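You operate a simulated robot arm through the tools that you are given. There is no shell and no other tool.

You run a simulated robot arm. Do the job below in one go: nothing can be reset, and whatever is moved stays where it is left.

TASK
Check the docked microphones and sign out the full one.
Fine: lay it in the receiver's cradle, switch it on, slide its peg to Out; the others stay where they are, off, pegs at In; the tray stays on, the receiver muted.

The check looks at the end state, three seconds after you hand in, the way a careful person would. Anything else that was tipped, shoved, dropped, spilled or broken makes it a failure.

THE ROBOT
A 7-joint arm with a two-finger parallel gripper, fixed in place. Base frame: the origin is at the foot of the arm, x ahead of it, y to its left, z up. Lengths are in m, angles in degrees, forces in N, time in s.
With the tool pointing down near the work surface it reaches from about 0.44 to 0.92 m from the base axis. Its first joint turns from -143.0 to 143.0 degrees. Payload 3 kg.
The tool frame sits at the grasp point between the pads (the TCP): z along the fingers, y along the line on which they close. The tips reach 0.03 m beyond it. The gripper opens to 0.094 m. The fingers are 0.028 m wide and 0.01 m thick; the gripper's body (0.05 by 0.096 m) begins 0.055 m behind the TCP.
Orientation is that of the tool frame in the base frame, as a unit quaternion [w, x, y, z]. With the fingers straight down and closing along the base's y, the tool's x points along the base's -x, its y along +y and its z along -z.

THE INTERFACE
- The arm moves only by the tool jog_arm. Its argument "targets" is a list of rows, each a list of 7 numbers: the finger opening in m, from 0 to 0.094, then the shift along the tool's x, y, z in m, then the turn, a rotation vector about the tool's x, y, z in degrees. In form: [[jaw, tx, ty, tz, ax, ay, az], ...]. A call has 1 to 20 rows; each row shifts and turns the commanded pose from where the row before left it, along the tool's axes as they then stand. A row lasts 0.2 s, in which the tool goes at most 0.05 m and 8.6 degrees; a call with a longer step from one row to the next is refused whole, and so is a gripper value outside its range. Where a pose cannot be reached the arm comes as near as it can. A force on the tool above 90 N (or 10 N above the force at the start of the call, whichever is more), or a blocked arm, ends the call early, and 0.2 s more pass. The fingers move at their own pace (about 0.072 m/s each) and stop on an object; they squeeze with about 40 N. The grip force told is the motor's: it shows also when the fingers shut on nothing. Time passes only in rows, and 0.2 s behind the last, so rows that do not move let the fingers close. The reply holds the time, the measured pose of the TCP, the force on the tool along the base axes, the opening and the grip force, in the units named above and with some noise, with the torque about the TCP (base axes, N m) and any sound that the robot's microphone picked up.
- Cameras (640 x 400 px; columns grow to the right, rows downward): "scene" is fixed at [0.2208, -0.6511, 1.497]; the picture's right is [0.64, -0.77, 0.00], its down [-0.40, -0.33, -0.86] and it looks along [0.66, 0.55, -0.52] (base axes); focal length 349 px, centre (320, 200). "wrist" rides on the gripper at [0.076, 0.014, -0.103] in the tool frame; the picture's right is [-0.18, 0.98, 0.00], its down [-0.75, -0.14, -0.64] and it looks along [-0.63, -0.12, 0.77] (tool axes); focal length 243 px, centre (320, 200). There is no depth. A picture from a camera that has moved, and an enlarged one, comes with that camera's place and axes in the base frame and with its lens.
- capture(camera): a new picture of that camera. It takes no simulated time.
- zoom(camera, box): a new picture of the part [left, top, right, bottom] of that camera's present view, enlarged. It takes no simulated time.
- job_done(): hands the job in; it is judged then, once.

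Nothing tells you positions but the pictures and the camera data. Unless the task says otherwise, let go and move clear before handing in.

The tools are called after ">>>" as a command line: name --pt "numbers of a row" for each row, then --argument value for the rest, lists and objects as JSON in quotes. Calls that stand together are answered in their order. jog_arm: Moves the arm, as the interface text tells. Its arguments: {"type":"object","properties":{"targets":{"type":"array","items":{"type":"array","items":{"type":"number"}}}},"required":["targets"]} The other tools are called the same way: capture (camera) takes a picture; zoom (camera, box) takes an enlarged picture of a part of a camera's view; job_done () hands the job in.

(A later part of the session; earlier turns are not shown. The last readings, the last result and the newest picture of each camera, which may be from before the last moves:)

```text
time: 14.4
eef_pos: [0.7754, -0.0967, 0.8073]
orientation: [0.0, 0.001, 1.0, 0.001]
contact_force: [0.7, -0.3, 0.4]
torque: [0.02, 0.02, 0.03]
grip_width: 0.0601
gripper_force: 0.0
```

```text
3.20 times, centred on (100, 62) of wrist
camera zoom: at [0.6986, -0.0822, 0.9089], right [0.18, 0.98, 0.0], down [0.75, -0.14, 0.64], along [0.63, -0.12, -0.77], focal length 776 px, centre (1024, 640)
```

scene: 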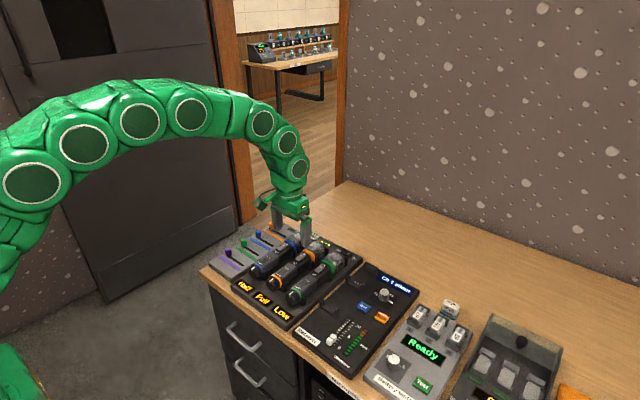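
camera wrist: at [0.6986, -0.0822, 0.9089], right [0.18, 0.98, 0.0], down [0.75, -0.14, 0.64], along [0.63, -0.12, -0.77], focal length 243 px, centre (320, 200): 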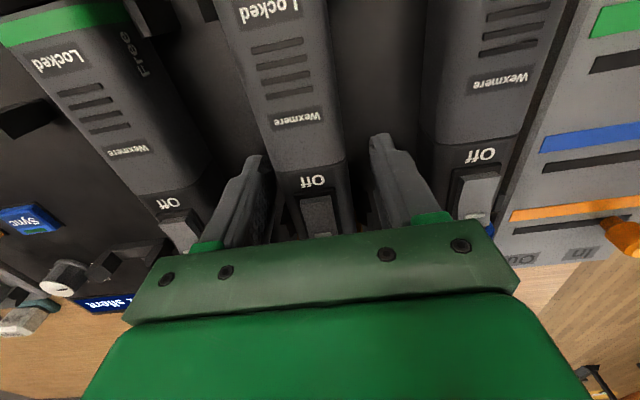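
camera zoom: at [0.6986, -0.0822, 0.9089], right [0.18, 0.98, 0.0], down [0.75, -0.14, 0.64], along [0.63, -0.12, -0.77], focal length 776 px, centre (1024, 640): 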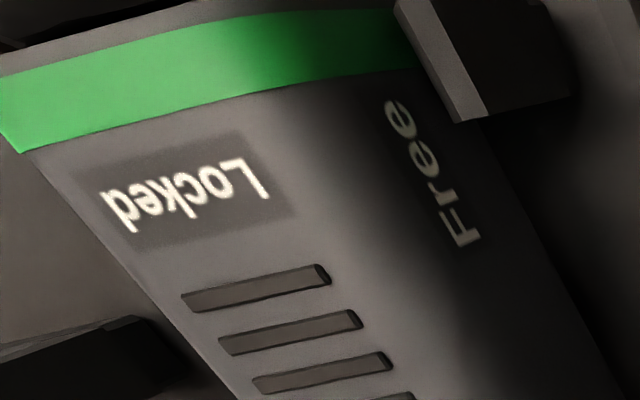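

The mic is about 4 mm toward -y of the grip centre; I'll shift that before closing.

>>> jog_arm --pt "0.06 0 -0.0038 0.001 0 0 0" --pt "0.06 0 0 0 0 0 0" --pt "0.06 0 0 0 0 0 0"

>>> zoom --camera "wrist" --box '[220, 120, 420, 245]'

```text
time: 15.2
eef_pos: [0.7756, -0.1003, 0.8055]
orientation: [0.0, 0.0, 1.0, 0.001]
contact_force: [-0.2, 0.9, -0.1]
torque: [0.02, -0.02, -0.01]
grip_width: 0.0599
gripper_force: 0.0
```

```text
3.20 times, centred on (320, 182) of wrist
camera zoom: at [0.6992, -0.086, 0.9081], right [0.18, 0.98, 0.0], down [0.75, -0.14, 0.64], along [0.63, -0.12, -0.77], focal length 776 px, centre (320, 256)
```

zoom: 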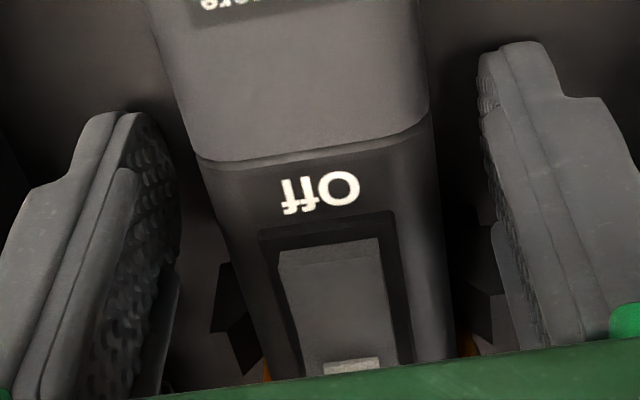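

Well centred. Closing on the mic.

>>> jog_arm --pt "0.042 0 0 0 0 0 0" --pt "0.025 0 0 0 0 0 0" --pt "0.02 0 0 0 0 0 0" --pt "0.02 0 0 0 0 0 0"

>>> zoom --camera "scene" --box '[230, 220, 350, 295]'

```text
time: 16.2
eef_pos: [0.7756, -0.099, 0.8057]
orientation: [0.001, 0.0, 1.0, 0.0]
contact_force: [0.9, 7.8, 1.2]
torque: [0.04, 0.02, 0.0]
grip_width: 0.0402
gripper_force: 39.9
```

```text
5.33 times, centred on (290, 258) of scene
camera zoom: at [0.2208, -0.6511, 1.497], right [0.64, -0.77, 0.0], down [-0.4, -0.33, -0.86], along [0.66, 0.55, -0.52], focal length 1862 px, centre (480, -107)
```

zoom: 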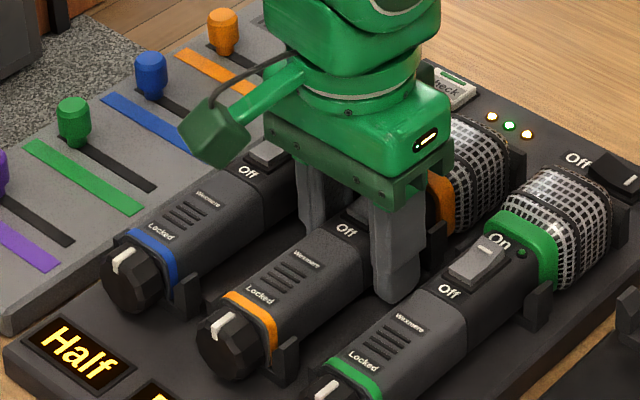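

Gripped at 40 mm width. Lifting straight up gently.

>>> jog_arm --pt "0.02 0 0.0008 -0.003 0 0 0" --pt "0.02 0 0 -0.006 0 0 0" --pt "0.02 0 0 -0.01 0 0 0" --pt "0.02 0 0 -0.02 0 0 0" --pt "0.02 0 0 -0.03 0 0 0" --pt "0.02 0 0 -0.03 0 0 0" --pt "0.02 0 0 0 0 0 0"

>>> capture --camera "wrist"

>>> capture --camera "scene"

>>> zoom --camera "scene" --box '[210, 210, 370, 330]'

```text
time: 17.8
eef_pos: [0.775, -0.099, 0.9054]
orientation: [0.0, 0.001, 1.0, 0.0]
contact_force: [-0.2, -0.5, -4.6]
torque: [-0.01, 0.03, 0.03]
grip_width: 0.04
gripper_force: 39.8
```

```text
taken
camera wrist: at [0.6983, -0.085, 1.008], right [0.18, 0.98, 0.0], down [0.75, -0.14, 0.64], along [0.63, -0.12, -0.77], focal length 243 px, centre (320, 200)
```

wrist: 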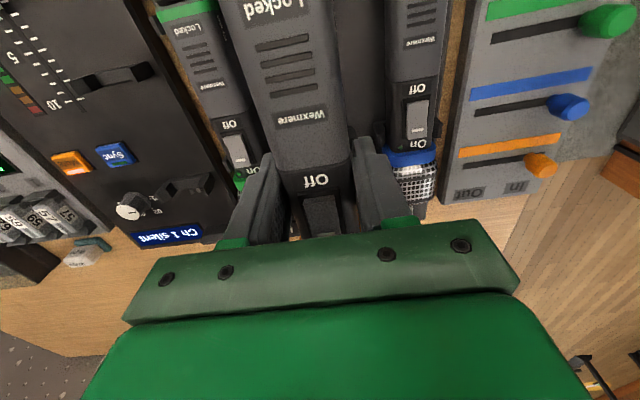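

```text
taken
```

scene: 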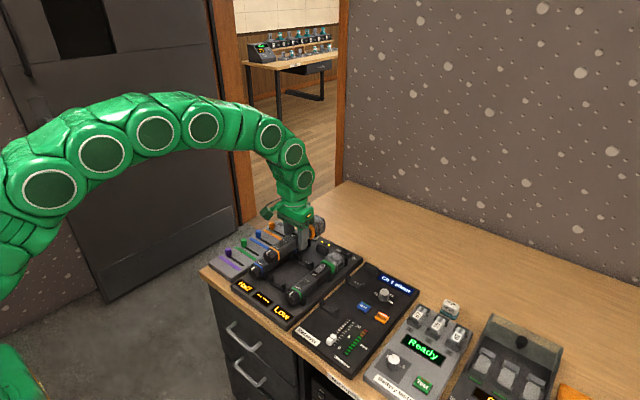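

```text
3.33 times, centred on (290, 270) of scene
camera zoom: at [0.2208, -0.6511, 1.497], right [0.64, -0.77, 0.0], down [-0.4, -0.33, -0.86], along [0.66, 0.55, -0.52], focal length 1164 px, centre (420, -33)
```

zoom: 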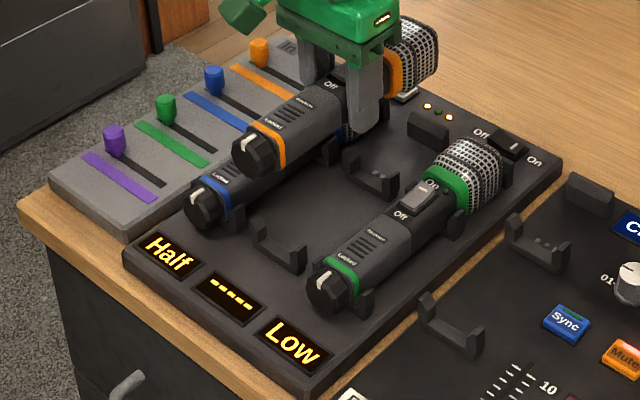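

The mic is up, hanging level, and the empty bay looks identical to the receiver's cradle. I'll zoom on both to measure the exact offset.

>>> zoom --camera "scene" --box '[260, 230, 420, 330]'

>>> zoom --camera "scene" --box '[260, 230, 340, 280]'

>>> zoom --camera "scene" --box '[305, 255, 385, 305]'

```text
4.00 times, centred on (340, 280) of scene
camera zoom: at [0.2208, -0.6511, 1.497], right [0.64, -0.77, 0.0], down [-0.4, -0.33, -0.86], along [0.66, 0.55, -0.52], focal length 1396 px, centre (240, -120)
```

zoom: 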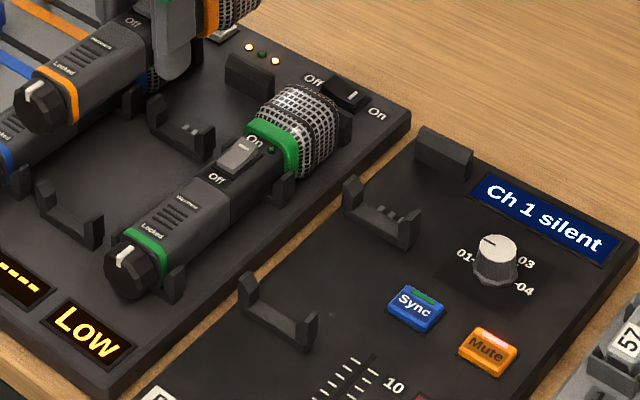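

```text
8.00 times, centred on (300, 255) of scene
camera zoom: at [0.2208, -0.6511, 1.497], right [0.64, -0.77, 0.0], down [-0.4, -0.33, -0.86], along [0.66, 0.55, -0.52], focal length 2793 px, centre (480, -240)
```

zoom: 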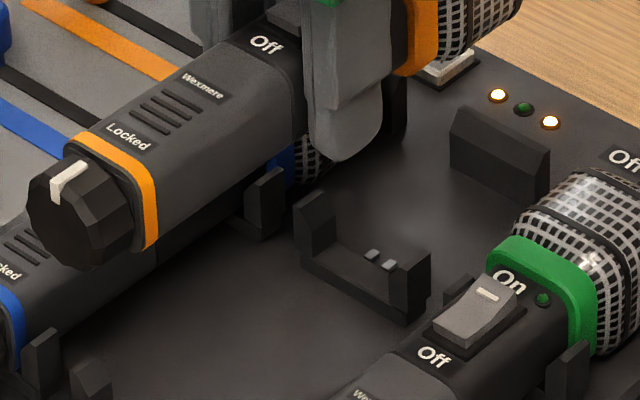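

```text
8.00 times, centred on (345, 280) of scene
camera zoom: at [0.2208, -0.6511, 1.497], right [0.64, -0.77, 0.0], down [-0.4, -0.33, -0.86], along [0.66, 0.55, -0.52], focal length 2793 px, centre (120, -440)
```

zoom: 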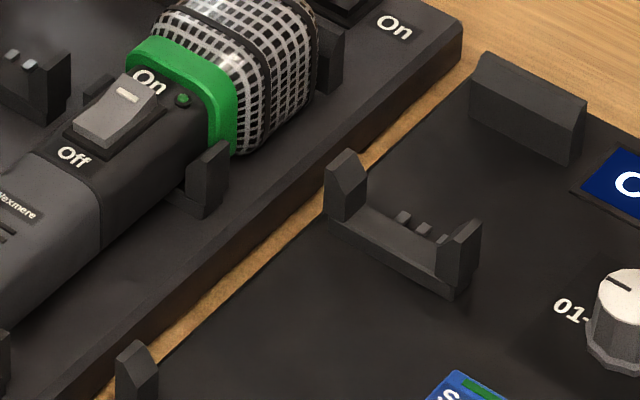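

Offset tray → cradle is about (+0.024, -0.166). I'll carry the mic over at height, then check alignment above the cradle.

>>> jog_arm --pt "0.02 -0.006 -0.0415 0 0 0 0" --pt "0.02 -0.006 -0.0415 0 0 0 0" --pt "0.02 -0.006 -0.0415 0 0 0 0" --pt "0.02 -0.006 -0.0415 0 0 0 0" --pt "0.02 0 0 0 0 0 0" --pt "0.02 0 0 0 0 0 0"

>>> capture --camera "wrist"

>>> zoom --camera "scene" --box '[280, 220, 440, 320]'

```text
time: 19.2
eef_pos: [0.799, -0.2651, 0.9053]
orientation: [0.0, 0.0, 1.0, 0.001]
contact_force: [0.0, 0.1, -3.7]
torque: [-0.02, 0.07, 0.01]
grip_width: 0.0402
gripper_force: 40.1
```

```text
taken
camera wrist: at [0.7221, -0.2518, 1.0084], right [0.18, 0.98, 0.0], down [0.75, -0.14, 0.64], along [0.63, -0.12, -0.77], focal length 243 px, centre (320, 200)
```

wrist: 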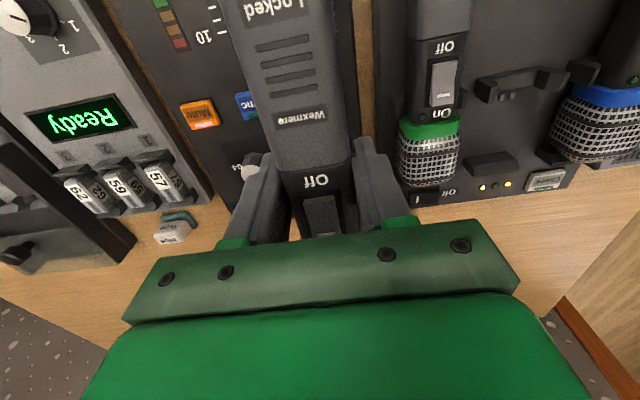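

```text
4.00 times, centred on (360, 270) of scene
camera zoom: at [0.2208, -0.6511, 1.497], right [0.64, -0.77, 0.0], down [-0.4, -0.33, -0.86], along [0.66, 0.55, -0.52], focal length 1396 px, centre (160, -80)
```

zoom: 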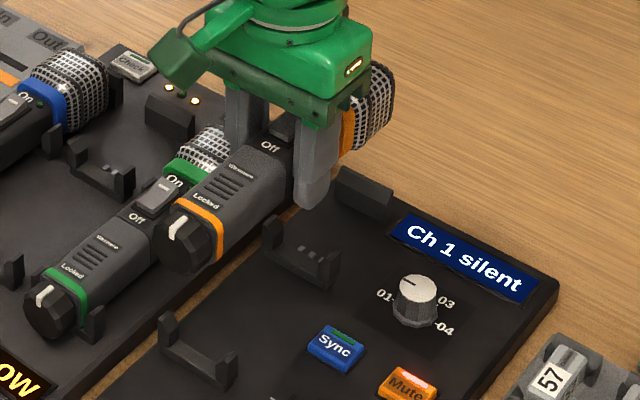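

Positioned over the cradle. Lowering partway to check alignment with the posts.

>>> jog_arm --pt "0.02 0 0 0.03 0 0 0" --pt "0.02 0 0 0.03 0 0 0" --pt "0.02 0 0 0 0 0 0" --pt "0.02 0 0 0 0 0 0"

>>> capture --camera "wrist"

>>> zoom --camera "scene" --box '[310, 240, 390, 290]'

>>> zoom --camera "scene" --box '[295, 265, 375, 315]'

>>> zoom --camera "wrist" --box '[200, 0, 420, 140]'

```text
time: 20.2
eef_pos: [0.7984, -0.269, 0.846]
orientation: [-0.001, 0.001, 1.0, 0.0]
contact_force: [0.6, 0.7, -2.6]
torque: [0.0, 0.04, 0.0]
grip_width: 0.04
gripper_force: 40.2
```

```text
taken
camera wrist: at [0.7214, -0.2542, 0.9476], right [0.18, 0.98, 0.0], down [0.75, -0.14, 0.64], along [0.63, -0.12, -0.77], focal length 243 px, centre (320, 200)
```

wrist: 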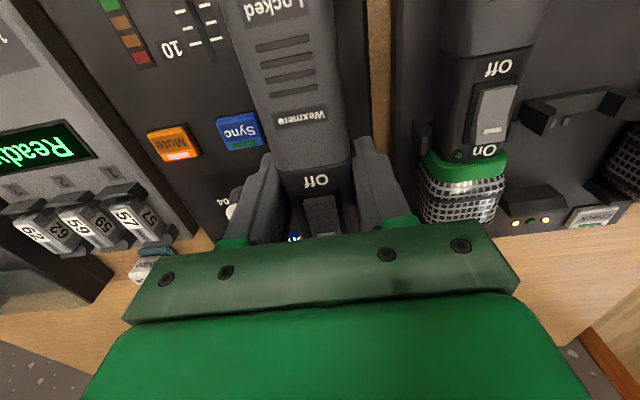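

```text
8.00 times, centred on (350, 265) of scene
camera zoom: at [0.2208, -0.6511, 1.497], right [0.64, -0.77, 0.0], down [-0.4, -0.33, -0.86], along [0.66, 0.55, -0.52], focal length 2793 px, centre (80, -320)
```

zoom: 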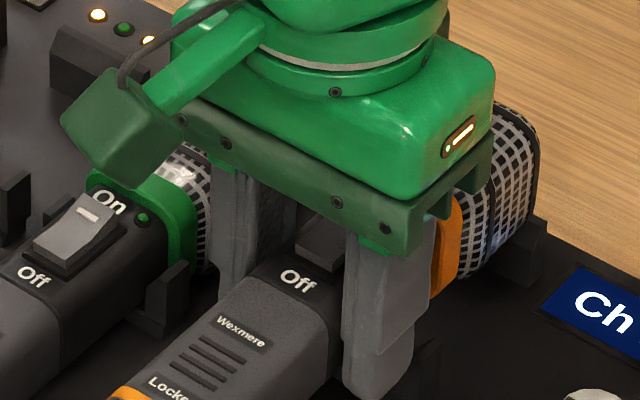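

```text
8.00 times, centred on (335, 290) of scene
camera zoom: at [0.2208, -0.6511, 1.497], right [0.64, -0.77, 0.0], down [-0.4, -0.33, -0.86], along [0.66, 0.55, -0.52], focal length 2793 px, centre (200, -520)
```

zoom: 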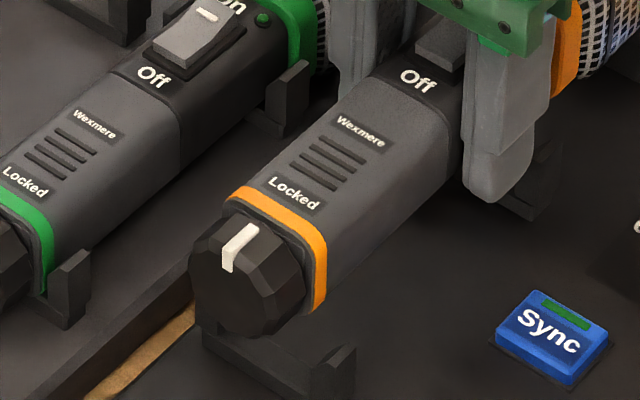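

```text
2.86 times, centred on (310, 70) of wrist
camera zoom: at [0.7214, -0.2542, 0.9476], right [0.18, 0.98, 0.0], down [0.75, -0.14, 0.64], along [0.63, -0.12, -0.77], focal length 693 px, centre (349, 571)
```

zoom: 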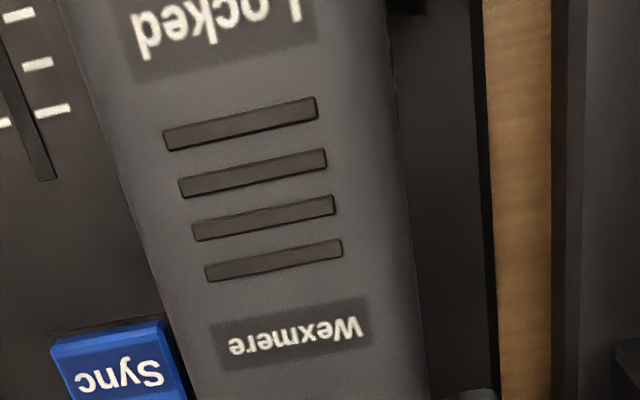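

Reported and visual y agree the mic is ~3.5 mm too far toward -y. I'll correct and settle before going lower.

>>> jog_arm --pt "0.02 -0.001 0.0035 0.01 0 0 0" --pt "0.02 0 0 0.005 0 0 0" --pt "0.02 0 0 0 0 0 0" --pt "0.02 0 0 0 0 0 0"

>>> zoom --camera "wrist" --box '[200, 0, 420, 140]'

>>> zoom --camera "scene" --box '[295, 265, 375, 315]'

>>> zoom --camera "scene" --box '[320, 240, 400, 290]'

```text
time: 21.2
eef_pos: [0.799, -0.2652, 0.8284]
orientation: [0.001, 0.0, 1.0, 0.001]
contact_force: [0.2, 0.4, -3.8]
torque: [0.0, 0.05, -0.01]
grip_width: 0.0404
gripper_force: 39.6
```

```text
2.86 times, centred on (310, 70) of wrist
camera zoom: at [0.7222, -0.2503, 0.9316], right [0.18, 0.98, 0.0], down [0.75, -0.14, 0.64], along [0.63, -0.12, -0.77], focal length 693 px, centre (349, 571)
```

zoom: 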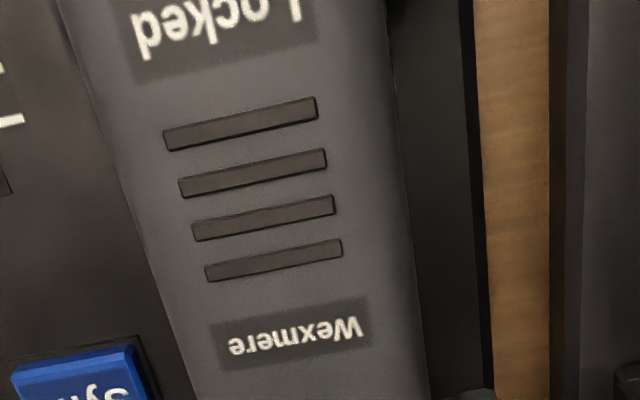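

```text
8.00 times, centred on (335, 290) of scene
camera zoom: at [0.2208, -0.6511, 1.497], right [0.64, -0.77, 0.0], down [-0.4, -0.33, -0.86], along [0.66, 0.55, -0.52], focal length 2793 px, centre (200, -520)
```

zoom: 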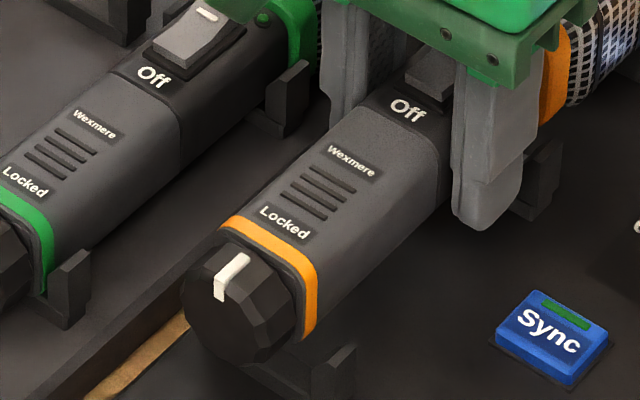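

```text
8.00 times, centred on (360, 265) of scene
camera zoom: at [0.2208, -0.6511, 1.497], right [0.64, -0.77, 0.0], down [-0.4, -0.33, -0.86], along [0.66, 0.55, -0.52], focal length 2793 px, centre (0, -320)
```

zoom: 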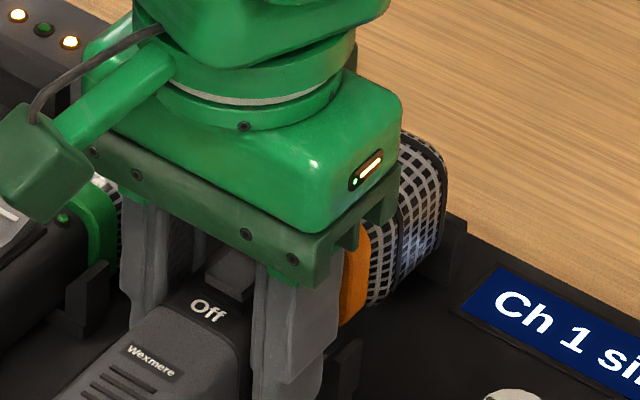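

Alignment now within about a millimetre. Lowering a bit more so the body is just at the post tops, then re-checking.

>>> jog_arm --pt "0.02 0 0 0.005 0 0 0" --pt "0.02 0 0 0.0 0 0 0" --pt "0.02 0 0 0 0 0 0"

>>> zoom --camera "scene" --box '[315, 290, 345, 310]'

>>> zoom --camera "scene" --box '[285, 285, 315, 305]'

>>> zoom --camera "wrist" --box '[200, 0, 420, 140]'

```text
time: 22.0
eef_pos: [0.8007, -0.2634, 0.825]
orientation: [0.0, -0.001, 1.0, -0.001]
contact_force: [0.0, 0.2, -3.9]
torque: [0.01, 0.03, -0.02]
grip_width: 0.0399
gripper_force: 40.2
```

```text
16.00 times, centred on (330, 300) of scene
camera zoom: at [0.2208, -0.6511, 1.497], right [0.64, -0.77, 0.0], down [-0.4, -0.33, -0.86], along [0.66, 0.55, -0.52], focal length 5586 px, centre (160, -1400)
```

zoom: 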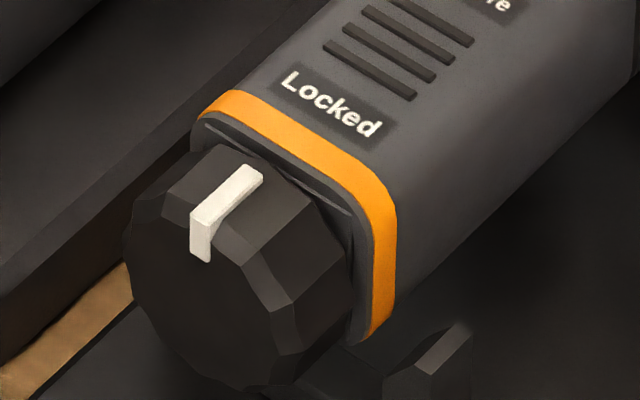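

```text
16.00 times, centred on (300, 295) of scene
camera zoom: at [0.2208, -0.6511, 1.497], right [0.64, -0.77, 0.0], down [-0.4, -0.33, -0.86], along [0.66, 0.55, -0.52], focal length 5586 px, centre (640, -1320)
```

zoom: 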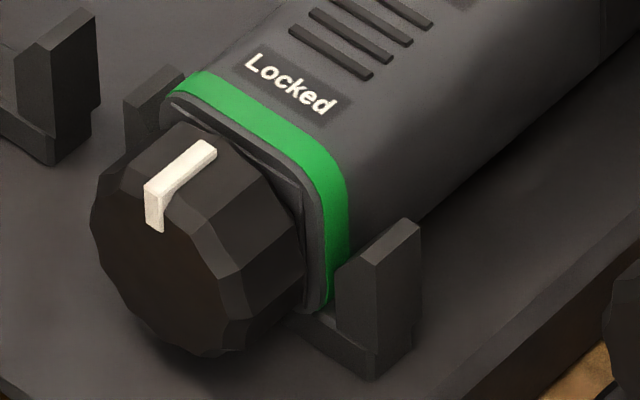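

```text
2.86 times, centred on (310, 70) of wrist
camera zoom: at [0.7229, -0.2503, 0.9268], right [0.18, 0.98, 0.0], down [0.75, -0.14, 0.64], along [0.63, -0.12, -0.77], focal length 693 px, centre (349, 571)
```

zoom: 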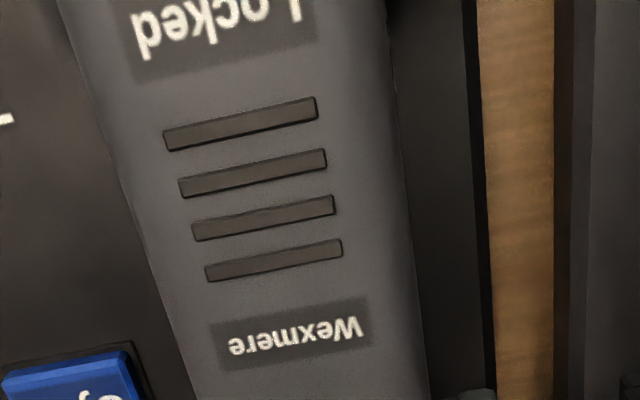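

Using the green mic's bay as reference, the orange mic is within ~1 mm of lining up. I'll nudge -0.7 mm in y and lower in small steps watching forces.

>>> jog_arm --pt "0.02 0 -0.0007 0.003 0 0 0" --pt "0.02 0 0 0.003 0 0 0" --pt "0.02 0 0 0.003 0 0 0" --pt "0.02 0 0 0 0 0 0"

>>> zoom --camera "scene" --box '[315, 290, 345, 310]'

>>> zoom --camera "scene" --box '[345, 260, 390, 290]'

```text
time: 23.0
eef_pos: [0.8018, -0.2655, 0.8142]
orientation: [0.0, -0.001, 1.0, 0.0]
contact_force: [-0.2, 0.1, -3.6]
torque: [0.04, 0.06, -0.03]
grip_width: 0.04
gripper_force: 39.5
```

```text
16.00 times, centred on (330, 300) of scene
camera zoom: at [0.2208, -0.6511, 1.497], right [0.64, -0.77, 0.0], down [-0.4, -0.33, -0.86], along [0.66, 0.55, -0.52], focal length 5586 px, centre (160, -1400)
```

zoom: 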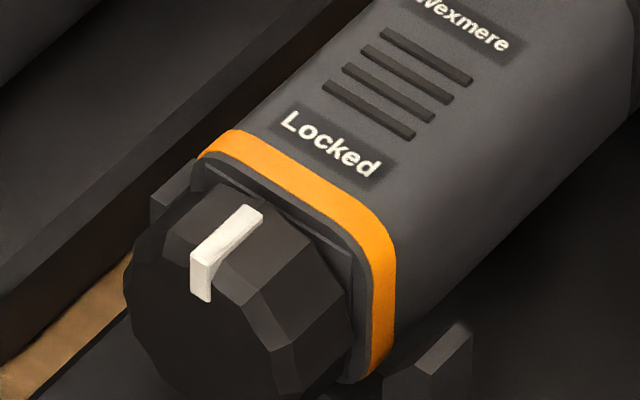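

```text
13.33 times, centred on (368, 275) of scene
camera zoom: at [0.2208, -0.6511, 1.497], right [0.64, -0.77, 0.0], down [-0.4, -0.33, -0.86], along [0.66, 0.55, -0.52], focal length 4655 px, centre (-313, -800)
```

zoom: 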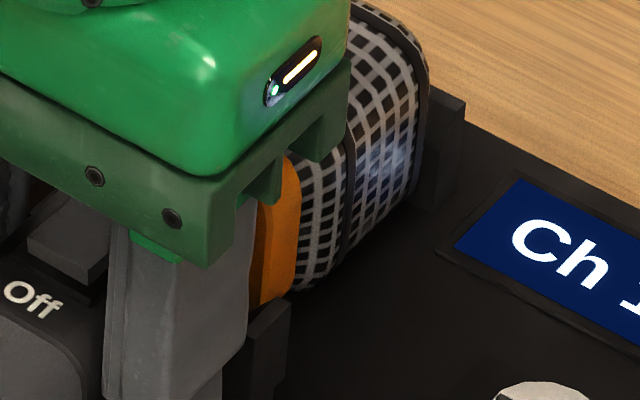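

Both tail posts now flank the ring evenly and there's no contact yet. Continuing down in small steps.

>>> jog_arm --pt "0.02 0.001 0 0.003 0 0 0" --pt "0.02 0 0 0.002 0 0 0" --pt "0.02 0 0 0.002 0 0 0" --pt "0.02 0 0 0 0 0 0"

>>> zoom --camera "scene" --box '[315, 290, 345, 310]'

>>> zoom --camera "scene" --box '[345, 260, 390, 290]'

```text
time: 24.0
eef_pos: [0.7991, -0.2636, 0.8094]
orientation: [0.0, 0.0, 1.0, 0.0]
contact_force: [5.4, -0.1, -3.7]
torque: [-0.04, -0.04, 0.09]
grip_width: 0.0399
gripper_force: 40.0
```

```text
16.00 times, centred on (330, 300) of scene
camera zoom: at [0.2208, -0.6511, 1.497], right [0.64, -0.77, 0.0], down [-0.4, -0.33, -0.86], along [0.66, 0.55, -0.52], focal length 5586 px, centre (160, -1400)
```

zoom: 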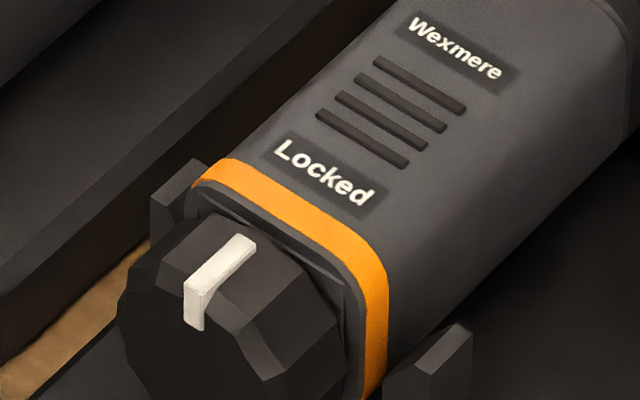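

```text
13.33 times, centred on (368, 275) of scene
camera zoom: at [0.2208, -0.6511, 1.497], right [0.64, -0.77, 0.0], down [-0.4, -0.33, -0.86], along [0.66, 0.55, -0.52], focal length 4655 px, centre (-313, -800)
```

zoom: 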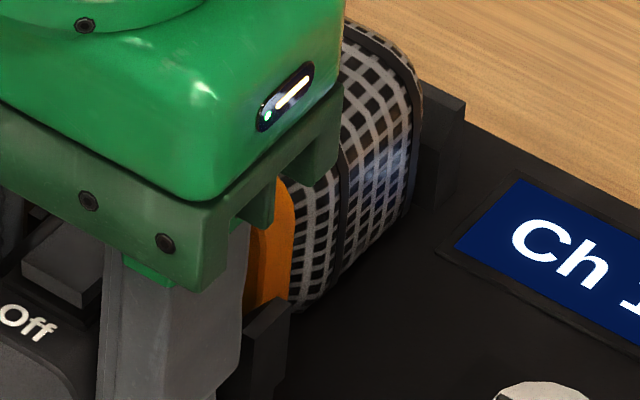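

A small +x reaction suggests the ring touches the head posts; I'll ease forward 2 mm and continue down.

>>> jog_arm --pt "0.02 -0.0022 -0.0005 0 0 0 0" --pt "0.02 0 0 0.002 0 0 0" --pt "0.02 0 0 0.002 0 0 0" --pt "0.02 0 0 0 0 0 0"

>>> zoom --camera "scene" --box '[315, 290, 345, 310]'

>>> zoom --camera "scene" --box '[345, 260, 390, 290]'

```text
time: 25.0
eef_pos: [0.8018, -0.2647, 0.8061]
orientation: [0.001, 0.001, 1.0, 0.001]
contact_force: [-2.6, -2.0, 19.1]
torque: [0.02, 0.86, 0.05]
grip_width: 0.0403
gripper_force: 39.9
```

```text
16.00 times, centred on (330, 300) of scene
camera zoom: at [0.2208, -0.6511, 1.497], right [0.64, -0.77, 0.0], down [-0.4, -0.33, -0.86], along [0.66, 0.55, -0.52], focal length 5586 px, centre (160, -1400)
```

zoom: 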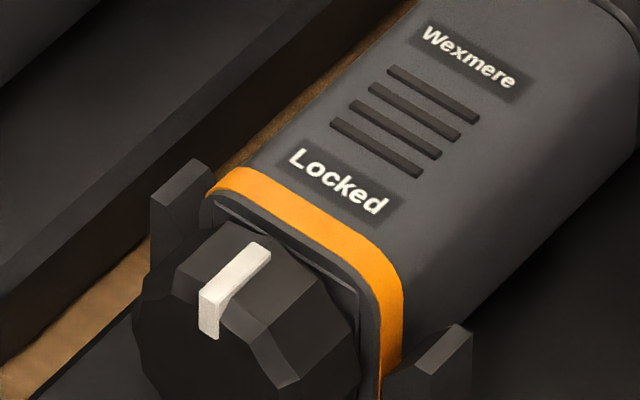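

```text
13.33 times, centred on (368, 275) of scene
camera zoom: at [0.2208, -0.6511, 1.497], right [0.64, -0.77, 0.0], down [-0.4, -0.33, -0.86], along [0.66, 0.55, -0.52], focal length 4655 px, centre (-313, -800)
```

zoom: 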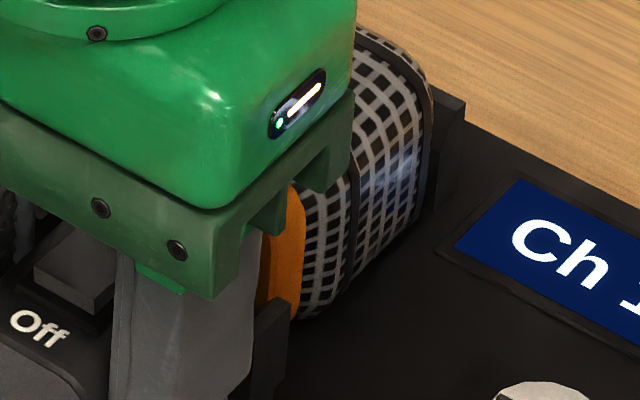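

Seated: the upward reaction appeared at the same height as in the tray (z ≈ 0.806). Releasing with a small opening to avoid the Sync button.

>>> jog_arm --pt "0.02 0 0 -0.001 0 0 0" --pt "0.042 0 0 0 0 0 0" --pt "0.046 0 0 0 0 0 0" --pt "0.05 0 0 0 0 0 0" --pt "0.05 0 0 0 0 0 0"

>>> capture --camera "wrist"

>>> zoom --camera "scene" --box '[280, 230, 440, 330]'

```text
time: 26.2
eef_pos: [0.802, -0.2645, 0.807]
orientation: [-0.001, 0.0, 1.0, 0.0]
contact_force: [-0.3, -0.4, 0.3]
torque: [-0.05, -0.02, 0.05]
grip_width: 0.0496
gripper_force: 0.0
```

```text
taken
camera wrist: at [0.7253, -0.25, 0.9087], right [0.18, 0.98, 0.0], down [0.75, -0.14, 0.64], along [0.63, -0.12, -0.77], focal length 243 px, centre (320, 200)
```

wrist: 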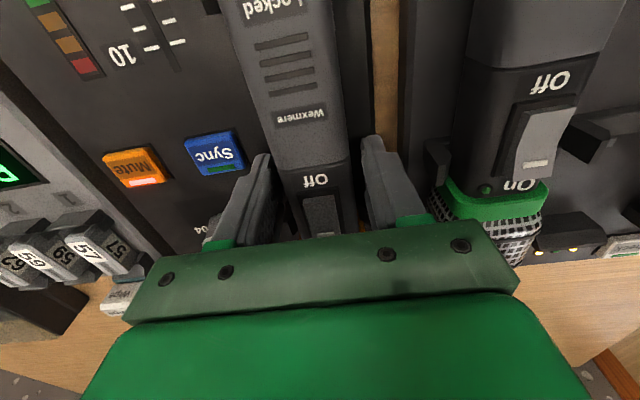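

```text
4.00 times, centred on (360, 280) of scene
camera zoom: at [0.2208, -0.6511, 1.497], right [0.64, -0.77, 0.0], down [-0.4, -0.33, -0.86], along [0.66, 0.55, -0.52], focal length 1396 px, centre (160, -120)
```

zoom: 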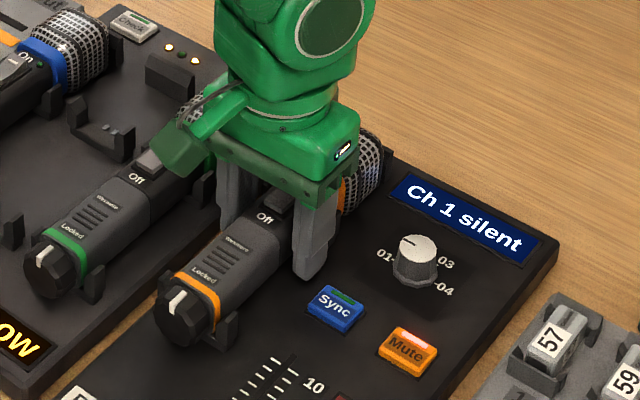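

Released cleanly and the mic sits in the cradle. Raising straight up and viewing.

>>> jog_arm --pt "0.05 0 0 -0.01 0 0 0" --pt "0.05 0 0 -0.03 0 0 0" --pt "0.05 0 0 -0.04 0 0 0" --pt "0.05 0.03 0 -0.03 0 0 0" --pt "0.094 0.04 0 -0.02 0 0 0" --pt "0.094 0.04 0 0 0 0 0" --pt "0.094 0.0 0 0 0 0 0"

>>> capture --camera "wrist"

>>> zoom --camera "wrist" --box '[230, 60, 410, 220]'

>>> zoom --camera "scene" --box '[290, 240, 410, 320]'

```text
time: 27.8
eef_pos: [0.6938, -0.2648, 0.9366]
orientation: [0.0, 0.0, 1.0, 0.0]
contact_force: [0.0, 0.0, 0.5]
torque: [0.02, 0.04, -0.03]
grip_width: 0.094
gripper_force: 0.0
```

```text
taken
camera wrist: at [0.6161, -0.2505, 1.0389], right [0.18, 0.98, 0.0], down [0.75, -0.14, 0.64], along [0.63, -0.12, -0.77], focal length 243 px, centre (320, 200)
```

wrist: 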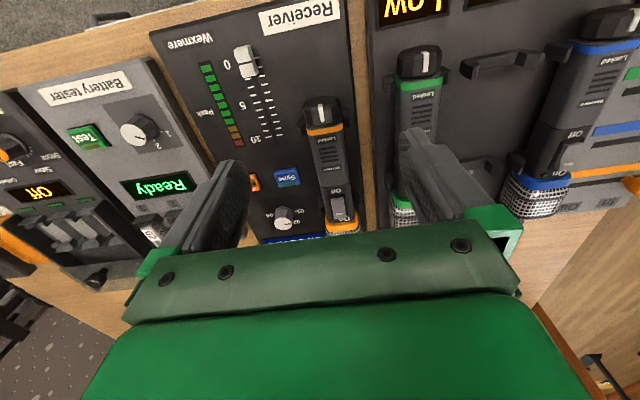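

```text
2.50 times, centred on (320, 140) of wrist
camera zoom: at [0.6161, -0.2505, 1.0389], right [0.18, 0.98, 0.0], down [0.75, -0.14, 0.64], along [0.63, -0.12, -0.77], focal length 606 px, centre (320, 350)
```

zoom: 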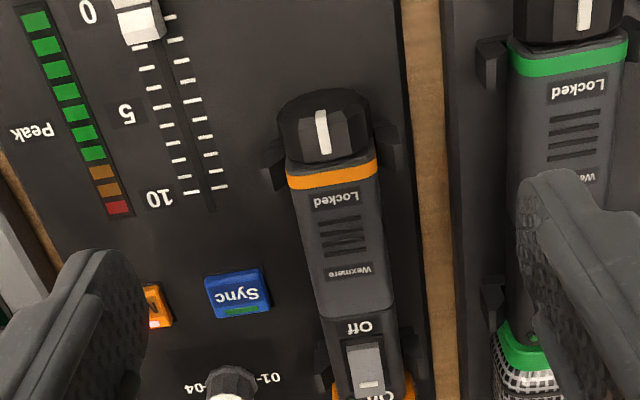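

```text
5.00 times, centred on (350, 280) of scene
camera zoom: at [0.2208, -0.6511, 1.497], right [0.64, -0.77, 0.0], down [-0.4, -0.33, -0.86], along [0.66, 0.55, -0.52], focal length 1746 px, centre (170, -200)
```

zoom: 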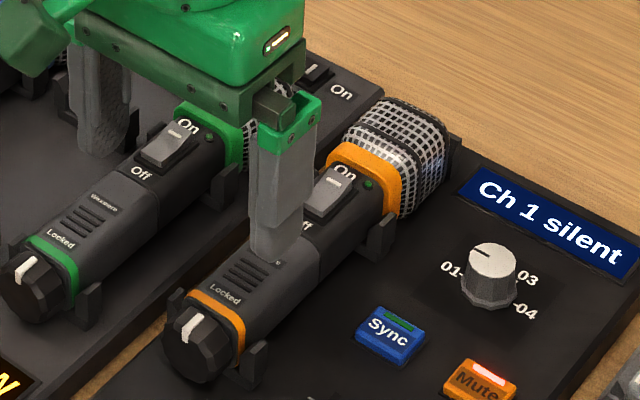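

The mic is well seated in the cradle. Its tail knob (axis near x 0.692, y -0.265, z 0.80) must go from Locked (up) to Free (+y side); I'll do it in two ~50° strokes with the hand leaning from -y to +y. First I take the leaned pre-approach.

>>> jog_arm --pt "0.05 0 0 0 -8.4 0 0" --pt "0.05 0 0 0 -8.4 0 0" --pt "0.05 0 0 0 -8.2 0 0" --pt "0.05 0.0009 -0.029 0.0228 0 0 0" --pt "0.05 0.0009 -0.029 0.0228 0 0 0" --pt "0.05 0 0 0 0 0 0" --pt "0.05 0 0 0 0 0 0"

>>> capture --camera "wrist"

>>> zoom --camera "scene" --box '[260, 230, 400, 330]'

>>> zoom --camera "wrist" --box '[220, 80, 420, 205]'

```text
time: 29.4
eef_pos: [0.6888, -0.295, 0.872]
orientation: [0.0, 0.002, 0.976, 0.217]
contact_force: [0.2, 0.4, -0.1]
torque: [0.01, -0.02, -0.04]
grip_width: 0.05
gripper_force: 0.1
```

```text
taken
camera wrist: at [0.6112, -0.3255, 0.9692], right [0.18, 0.89, 0.42], down [0.75, -0.4, 0.52], along [0.63, 0.22, -0.74], focal length 243 px, centre (320, 200)
```

wrist: 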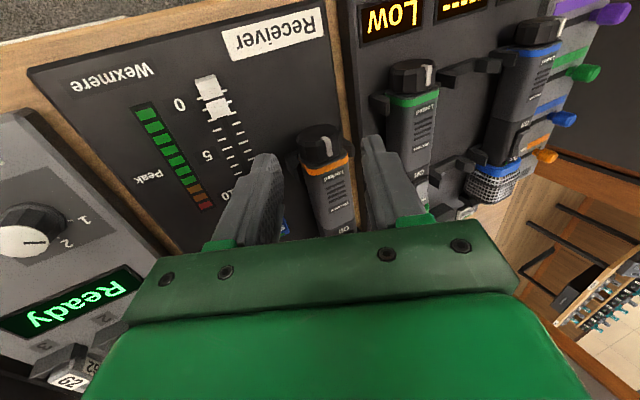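

```text
4.00 times, centred on (330, 280) of scene
camera zoom: at [0.2208, -0.6511, 1.497], right [0.64, -0.77, 0.0], down [-0.4, -0.33, -0.86], along [0.66, 0.55, -0.52], focal length 1396 px, centre (280, -120)
```

zoom: 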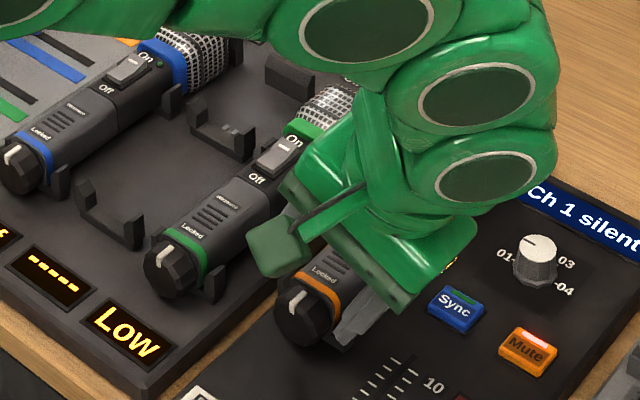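

```text
3.20 times, centred on (320, 142) of wrist
camera zoom: at [0.6112, -0.3255, 0.9692], right [0.18, 0.89, 0.42], down [0.75, -0.4, 0.52], along [0.63, 0.22, -0.74], focal length 776 px, centre (320, 384)
```

zoom: 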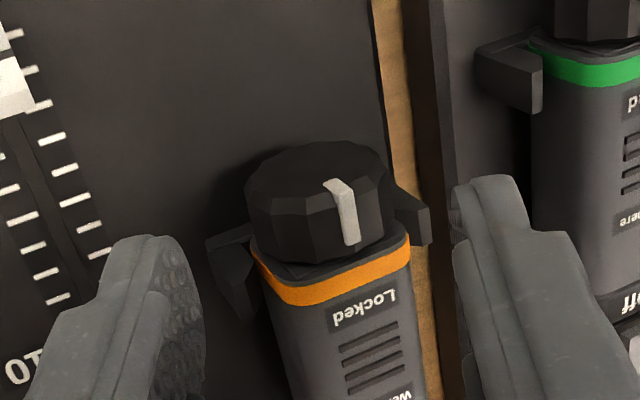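

The knob is centred between the fingers laterally. I'll shift 3 mm forward and slide in along the tool axis.

>>> jog_arm --pt "0.05 -0.003 0 0.02 0 0 0" --pt "0.05 0 0 0.02 0 0 0" --pt "0.05 0 0 0.012 0 0 0" --pt "0.05 0 0 0.005 0 0 0" --pt "0.05 0 0 0 0 0 0"

>>> zoom --camera "wrist" --box '[220, 100, 420, 225]'

>>> zoom --camera "scene" --box '[300, 270, 380, 320]'

```text
time: 30.6
eef_pos: [0.6932, -0.2735, 0.8175]
orientation: [0.001, 0.0, 0.976, 0.217]
contact_force: [0.0, -0.4, -0.1]
torque: [-0.01, 0.0, 0.0]
grip_width: 0.0499
gripper_force: 0.1
```

```text
3.20 times, centred on (320, 162) of wrist
camera zoom: at [0.6165, -0.303, 0.9163], right [0.18, 0.89, 0.42], down [0.75, -0.4, 0.52], along [0.63, 0.22, -0.74], focal length 776 px, centre (320, 320)
```

zoom: 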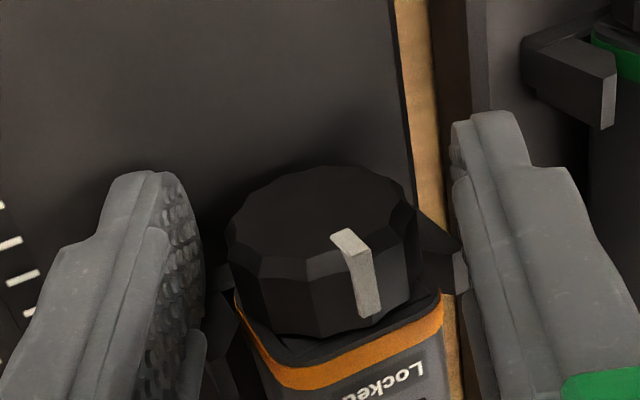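

```text
8.00 times, centred on (340, 295) of scene
camera zoom: at [0.2208, -0.6511, 1.497], right [0.64, -0.77, 0.0], down [-0.4, -0.33, -0.86], along [0.66, 0.55, -0.52], focal length 2793 px, centre (160, -560)
```

zoom: 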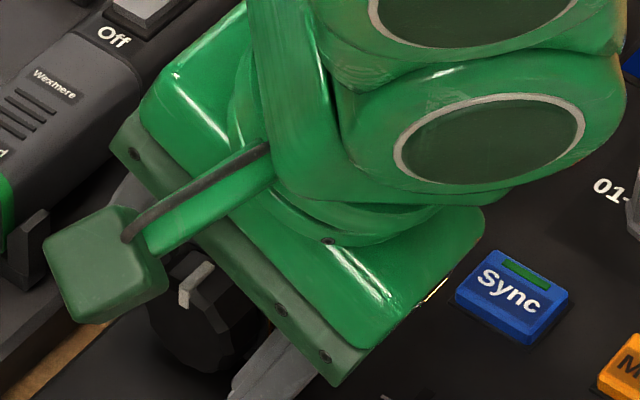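

The knob is centred between the pads. I back off 2 mm from the ring and close on it.

>>> jog_arm --pt "0.05 0.002 0.0004 0 0 0 0" --pt "0.04 0 0 0 0 0 0" --pt "0.025 0 0 0 0 0 0" --pt "0.02 0 0 0 0 0 0" --pt "0.02 0 0 0 0 0 0"

>>> zoom --camera "wrist" --box '[220, 100, 420, 225]'

```text
time: 31.8
eef_pos: [0.6925, -0.2725, 0.8178]
orientation: [0.0, -0.001, 0.976, 0.216]
contact_force: [-1.0, -1.8, 1.6]
torque: [-0.12, 0.24, -0.09]
grip_width: 0.0352
gripper_force: 39.7
```

```text
3.20 times, centred on (320, 162) of wrist
camera zoom: at [0.6145, -0.3031, 0.9165], right [0.18, 0.89, 0.42], down [0.75, -0.4, 0.52], along [0.63, 0.22, -0.74], focal length 776 px, centre (320, 320)
```

zoom: 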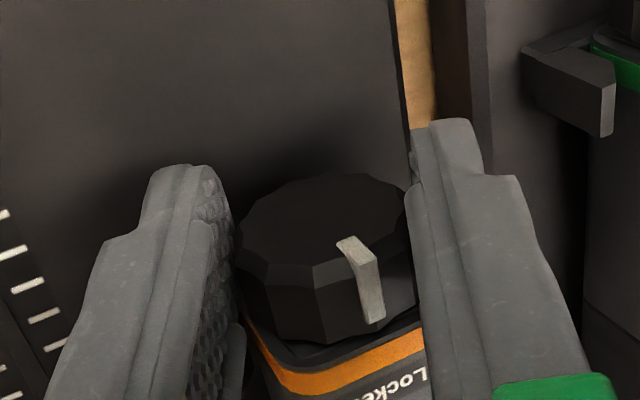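

Gripped (35 mm, low side forces). Turning about the knob axis in the first 24°.

>>> jog_arm --pt "0.02 0 0.0027 0.0002 8 0 0" --pt "0.02 0 0.0027 0.0002 8 0 0" --pt "0.02 0 0.0027 0.0002 8 0 0" --pt "0.02 0 0 0 0 0 0"

>>> zoom --camera "wrist" --box '[220, 60, 420, 225]'

>>> zoom --camera "scene" --box '[290, 260, 390, 322]'

```text
time: 32.8
eef_pos: [0.6894, -0.2645, 0.8204]
orientation: [0.0, 0.001, 1.0, 0.007]
contact_force: [0.1, 1.9, 0.1]
torque: [0.03, 0.33, 0.01]
grip_width: 0.0354
gripper_force: 40.1
```

```text
2.42 times, centred on (320, 142) of wrist
camera zoom: at [0.6127, -0.2523, 0.9222], right [0.19, 0.98, 0.02], down [0.75, -0.15, 0.64], along [0.63, -0.11, -0.77], focal length 588 px, centre (320, 339)
```

zoom: 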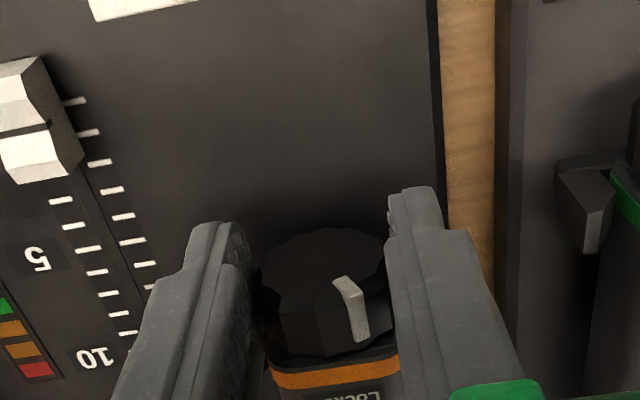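

```text
6.40 times, centred on (340, 291) of scene
camera zoom: at [0.2208, -0.6511, 1.497], right [0.64, -0.77, 0.0], down [-0.4, -0.33, -0.86], along [0.66, 0.55, -0.52], focal length 2234 px, centre (192, -382)
```

zoom: 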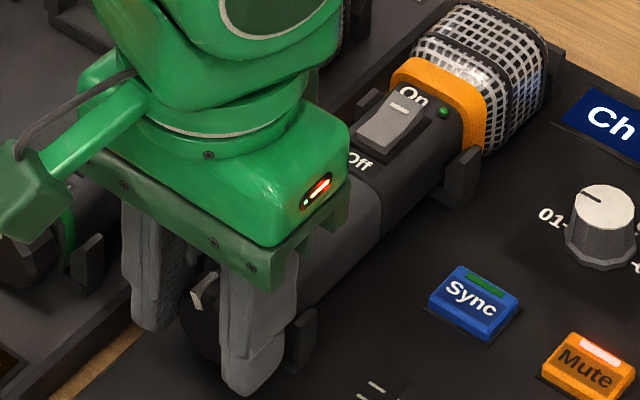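

The knob turns with the hand and forces stay low. Continuing another 32°.

>>> jog_arm --pt "0.02 0 0.0027 0.0002 8 0 0" --pt "0.02 0 0.0027 0.0002 8 0 0" --pt "0.02 0 0.0027 0.0002 8 0 0" --pt "0.02 0 0.0027 0.0002 8 0 0" --pt "0.02 0 0 0 0 0 0"

>>> zoom --camera "wrist" --box '[220, 60, 420, 225]'

>>> zoom --camera "scene" --box '[270, 250, 390, 325]'

```text
time: 34.0
eef_pos: [0.6906, -0.2541, 0.8173]
orientation: [0.001, 0.001, 0.964, -0.267]
contact_force: [0.7, 1.9, 0.0]
torque: [0.05, 0.41, 0.2]
grip_width: 0.035
gripper_force: 40.1
```

```text
2.42 times, centred on (320, 142) of wrist
camera zoom: at [0.6131, -0.1895, 0.898], right [0.18, 0.84, -0.51], down [0.75, 0.21, 0.62], along [0.63, -0.5, -0.6], focal length 588 px, centre (320, 339)
```

zoom: 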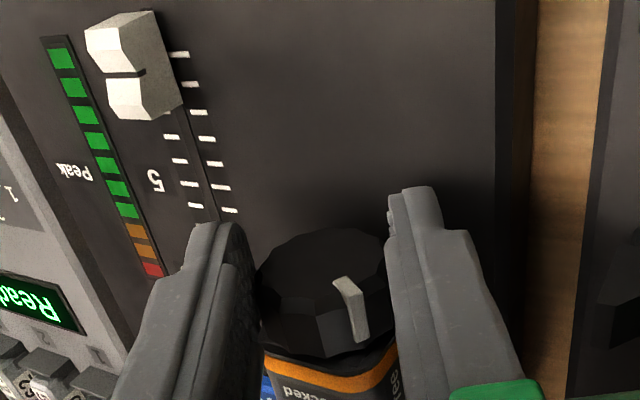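

```text
5.33 times, centred on (330, 288) of scene
camera zoom: at [0.2208, -0.6511, 1.497], right [0.64, -0.77, 0.0], down [-0.4, -0.33, -0.86], along [0.66, 0.55, -0.52], focal length 1862 px, centre (267, -267)
```

zoom: 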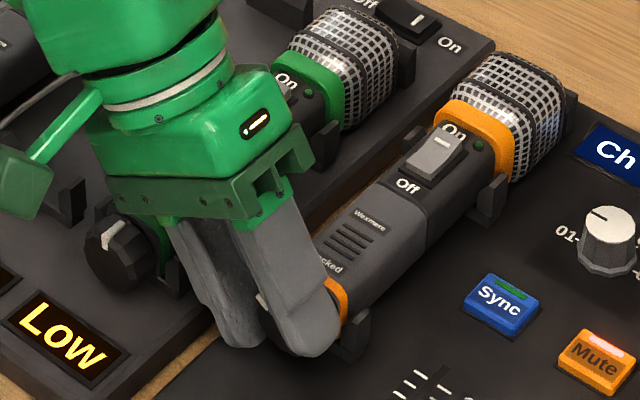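

The mark has turned 56°. Now release, back out, swing back to the -y lean, and regrip for the second stroke.

>>> jog_arm --pt "0.04 0 0 0 0 0 0" --pt "0.046 0 0 0 0 0 0" --pt "0.048 0 0 -0.02 0 0 0" --pt "0.05 0 0 -0.03 0 0 0" --pt "0.05 0 -0.00967 0.0007 -8 0 0" --pt "0.05 0 -0.00967 0.0007 -8 0 0" --pt "0.05 0 -0.00967 0.0007 -8 0 0" --pt "0.05 0 -0.00967 0.0007 -8 0 0" --pt "0.05 0 -0.00967 0.0007 -8 0 0" --pt "0.05 0 -0.00967 0.0007 -8 0 0" --pt "0.05 0 -0.00967 0.0007 -8 0 0" --pt "0.05 0 0 0 0 0 0" --pt "0.05 0 0 0 0 0 0"

>>> zoom --camera "wrist" --box '[220, 60, 420, 225]'

>>> zoom --camera "scene" --box '[270, 250, 390, 325]'

```text
time: 36.8
eef_pos: [0.6914, -0.295, 0.863]
orientation: [0.0, 0.0, 0.976, 0.217]
contact_force: [0.3, 0.6, 0.8]
torque: [0.0, -0.02, -0.01]
grip_width: 0.05
gripper_force: 0.1
```

```text
2.42 times, centred on (320, 142) of wrist
camera zoom: at [0.6134, -0.3249, 0.962], right [0.18, 0.89, 0.42], down [0.75, -0.4, 0.52], along [0.63, 0.22, -0.74], focal length 588 px, centre (320, 339)
```

zoom: 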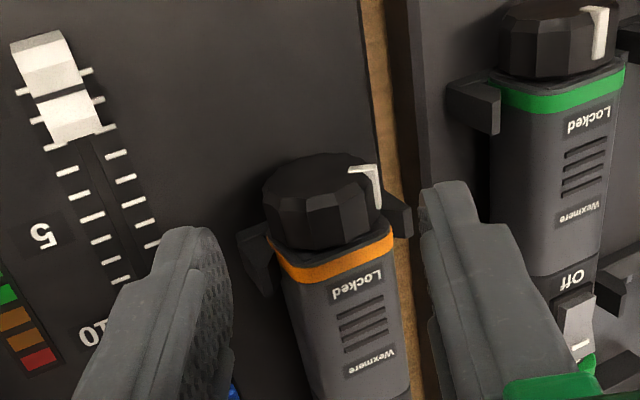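

```text
5.33 times, centred on (330, 288) of scene
camera zoom: at [0.2208, -0.6511, 1.497], right [0.64, -0.77, 0.0], down [-0.4, -0.33, -0.86], along [0.66, 0.55, -0.52], focal length 1862 px, centre (267, -267)
```

zoom: 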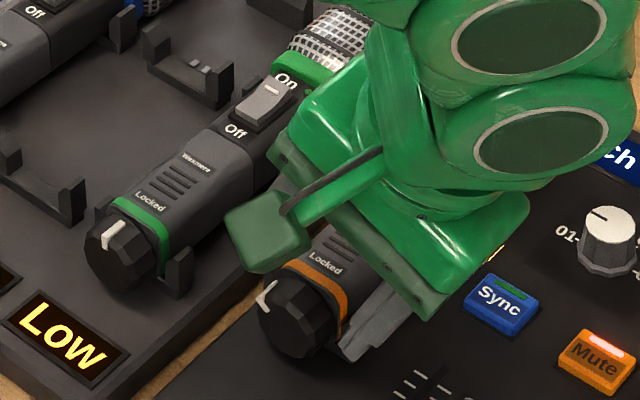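

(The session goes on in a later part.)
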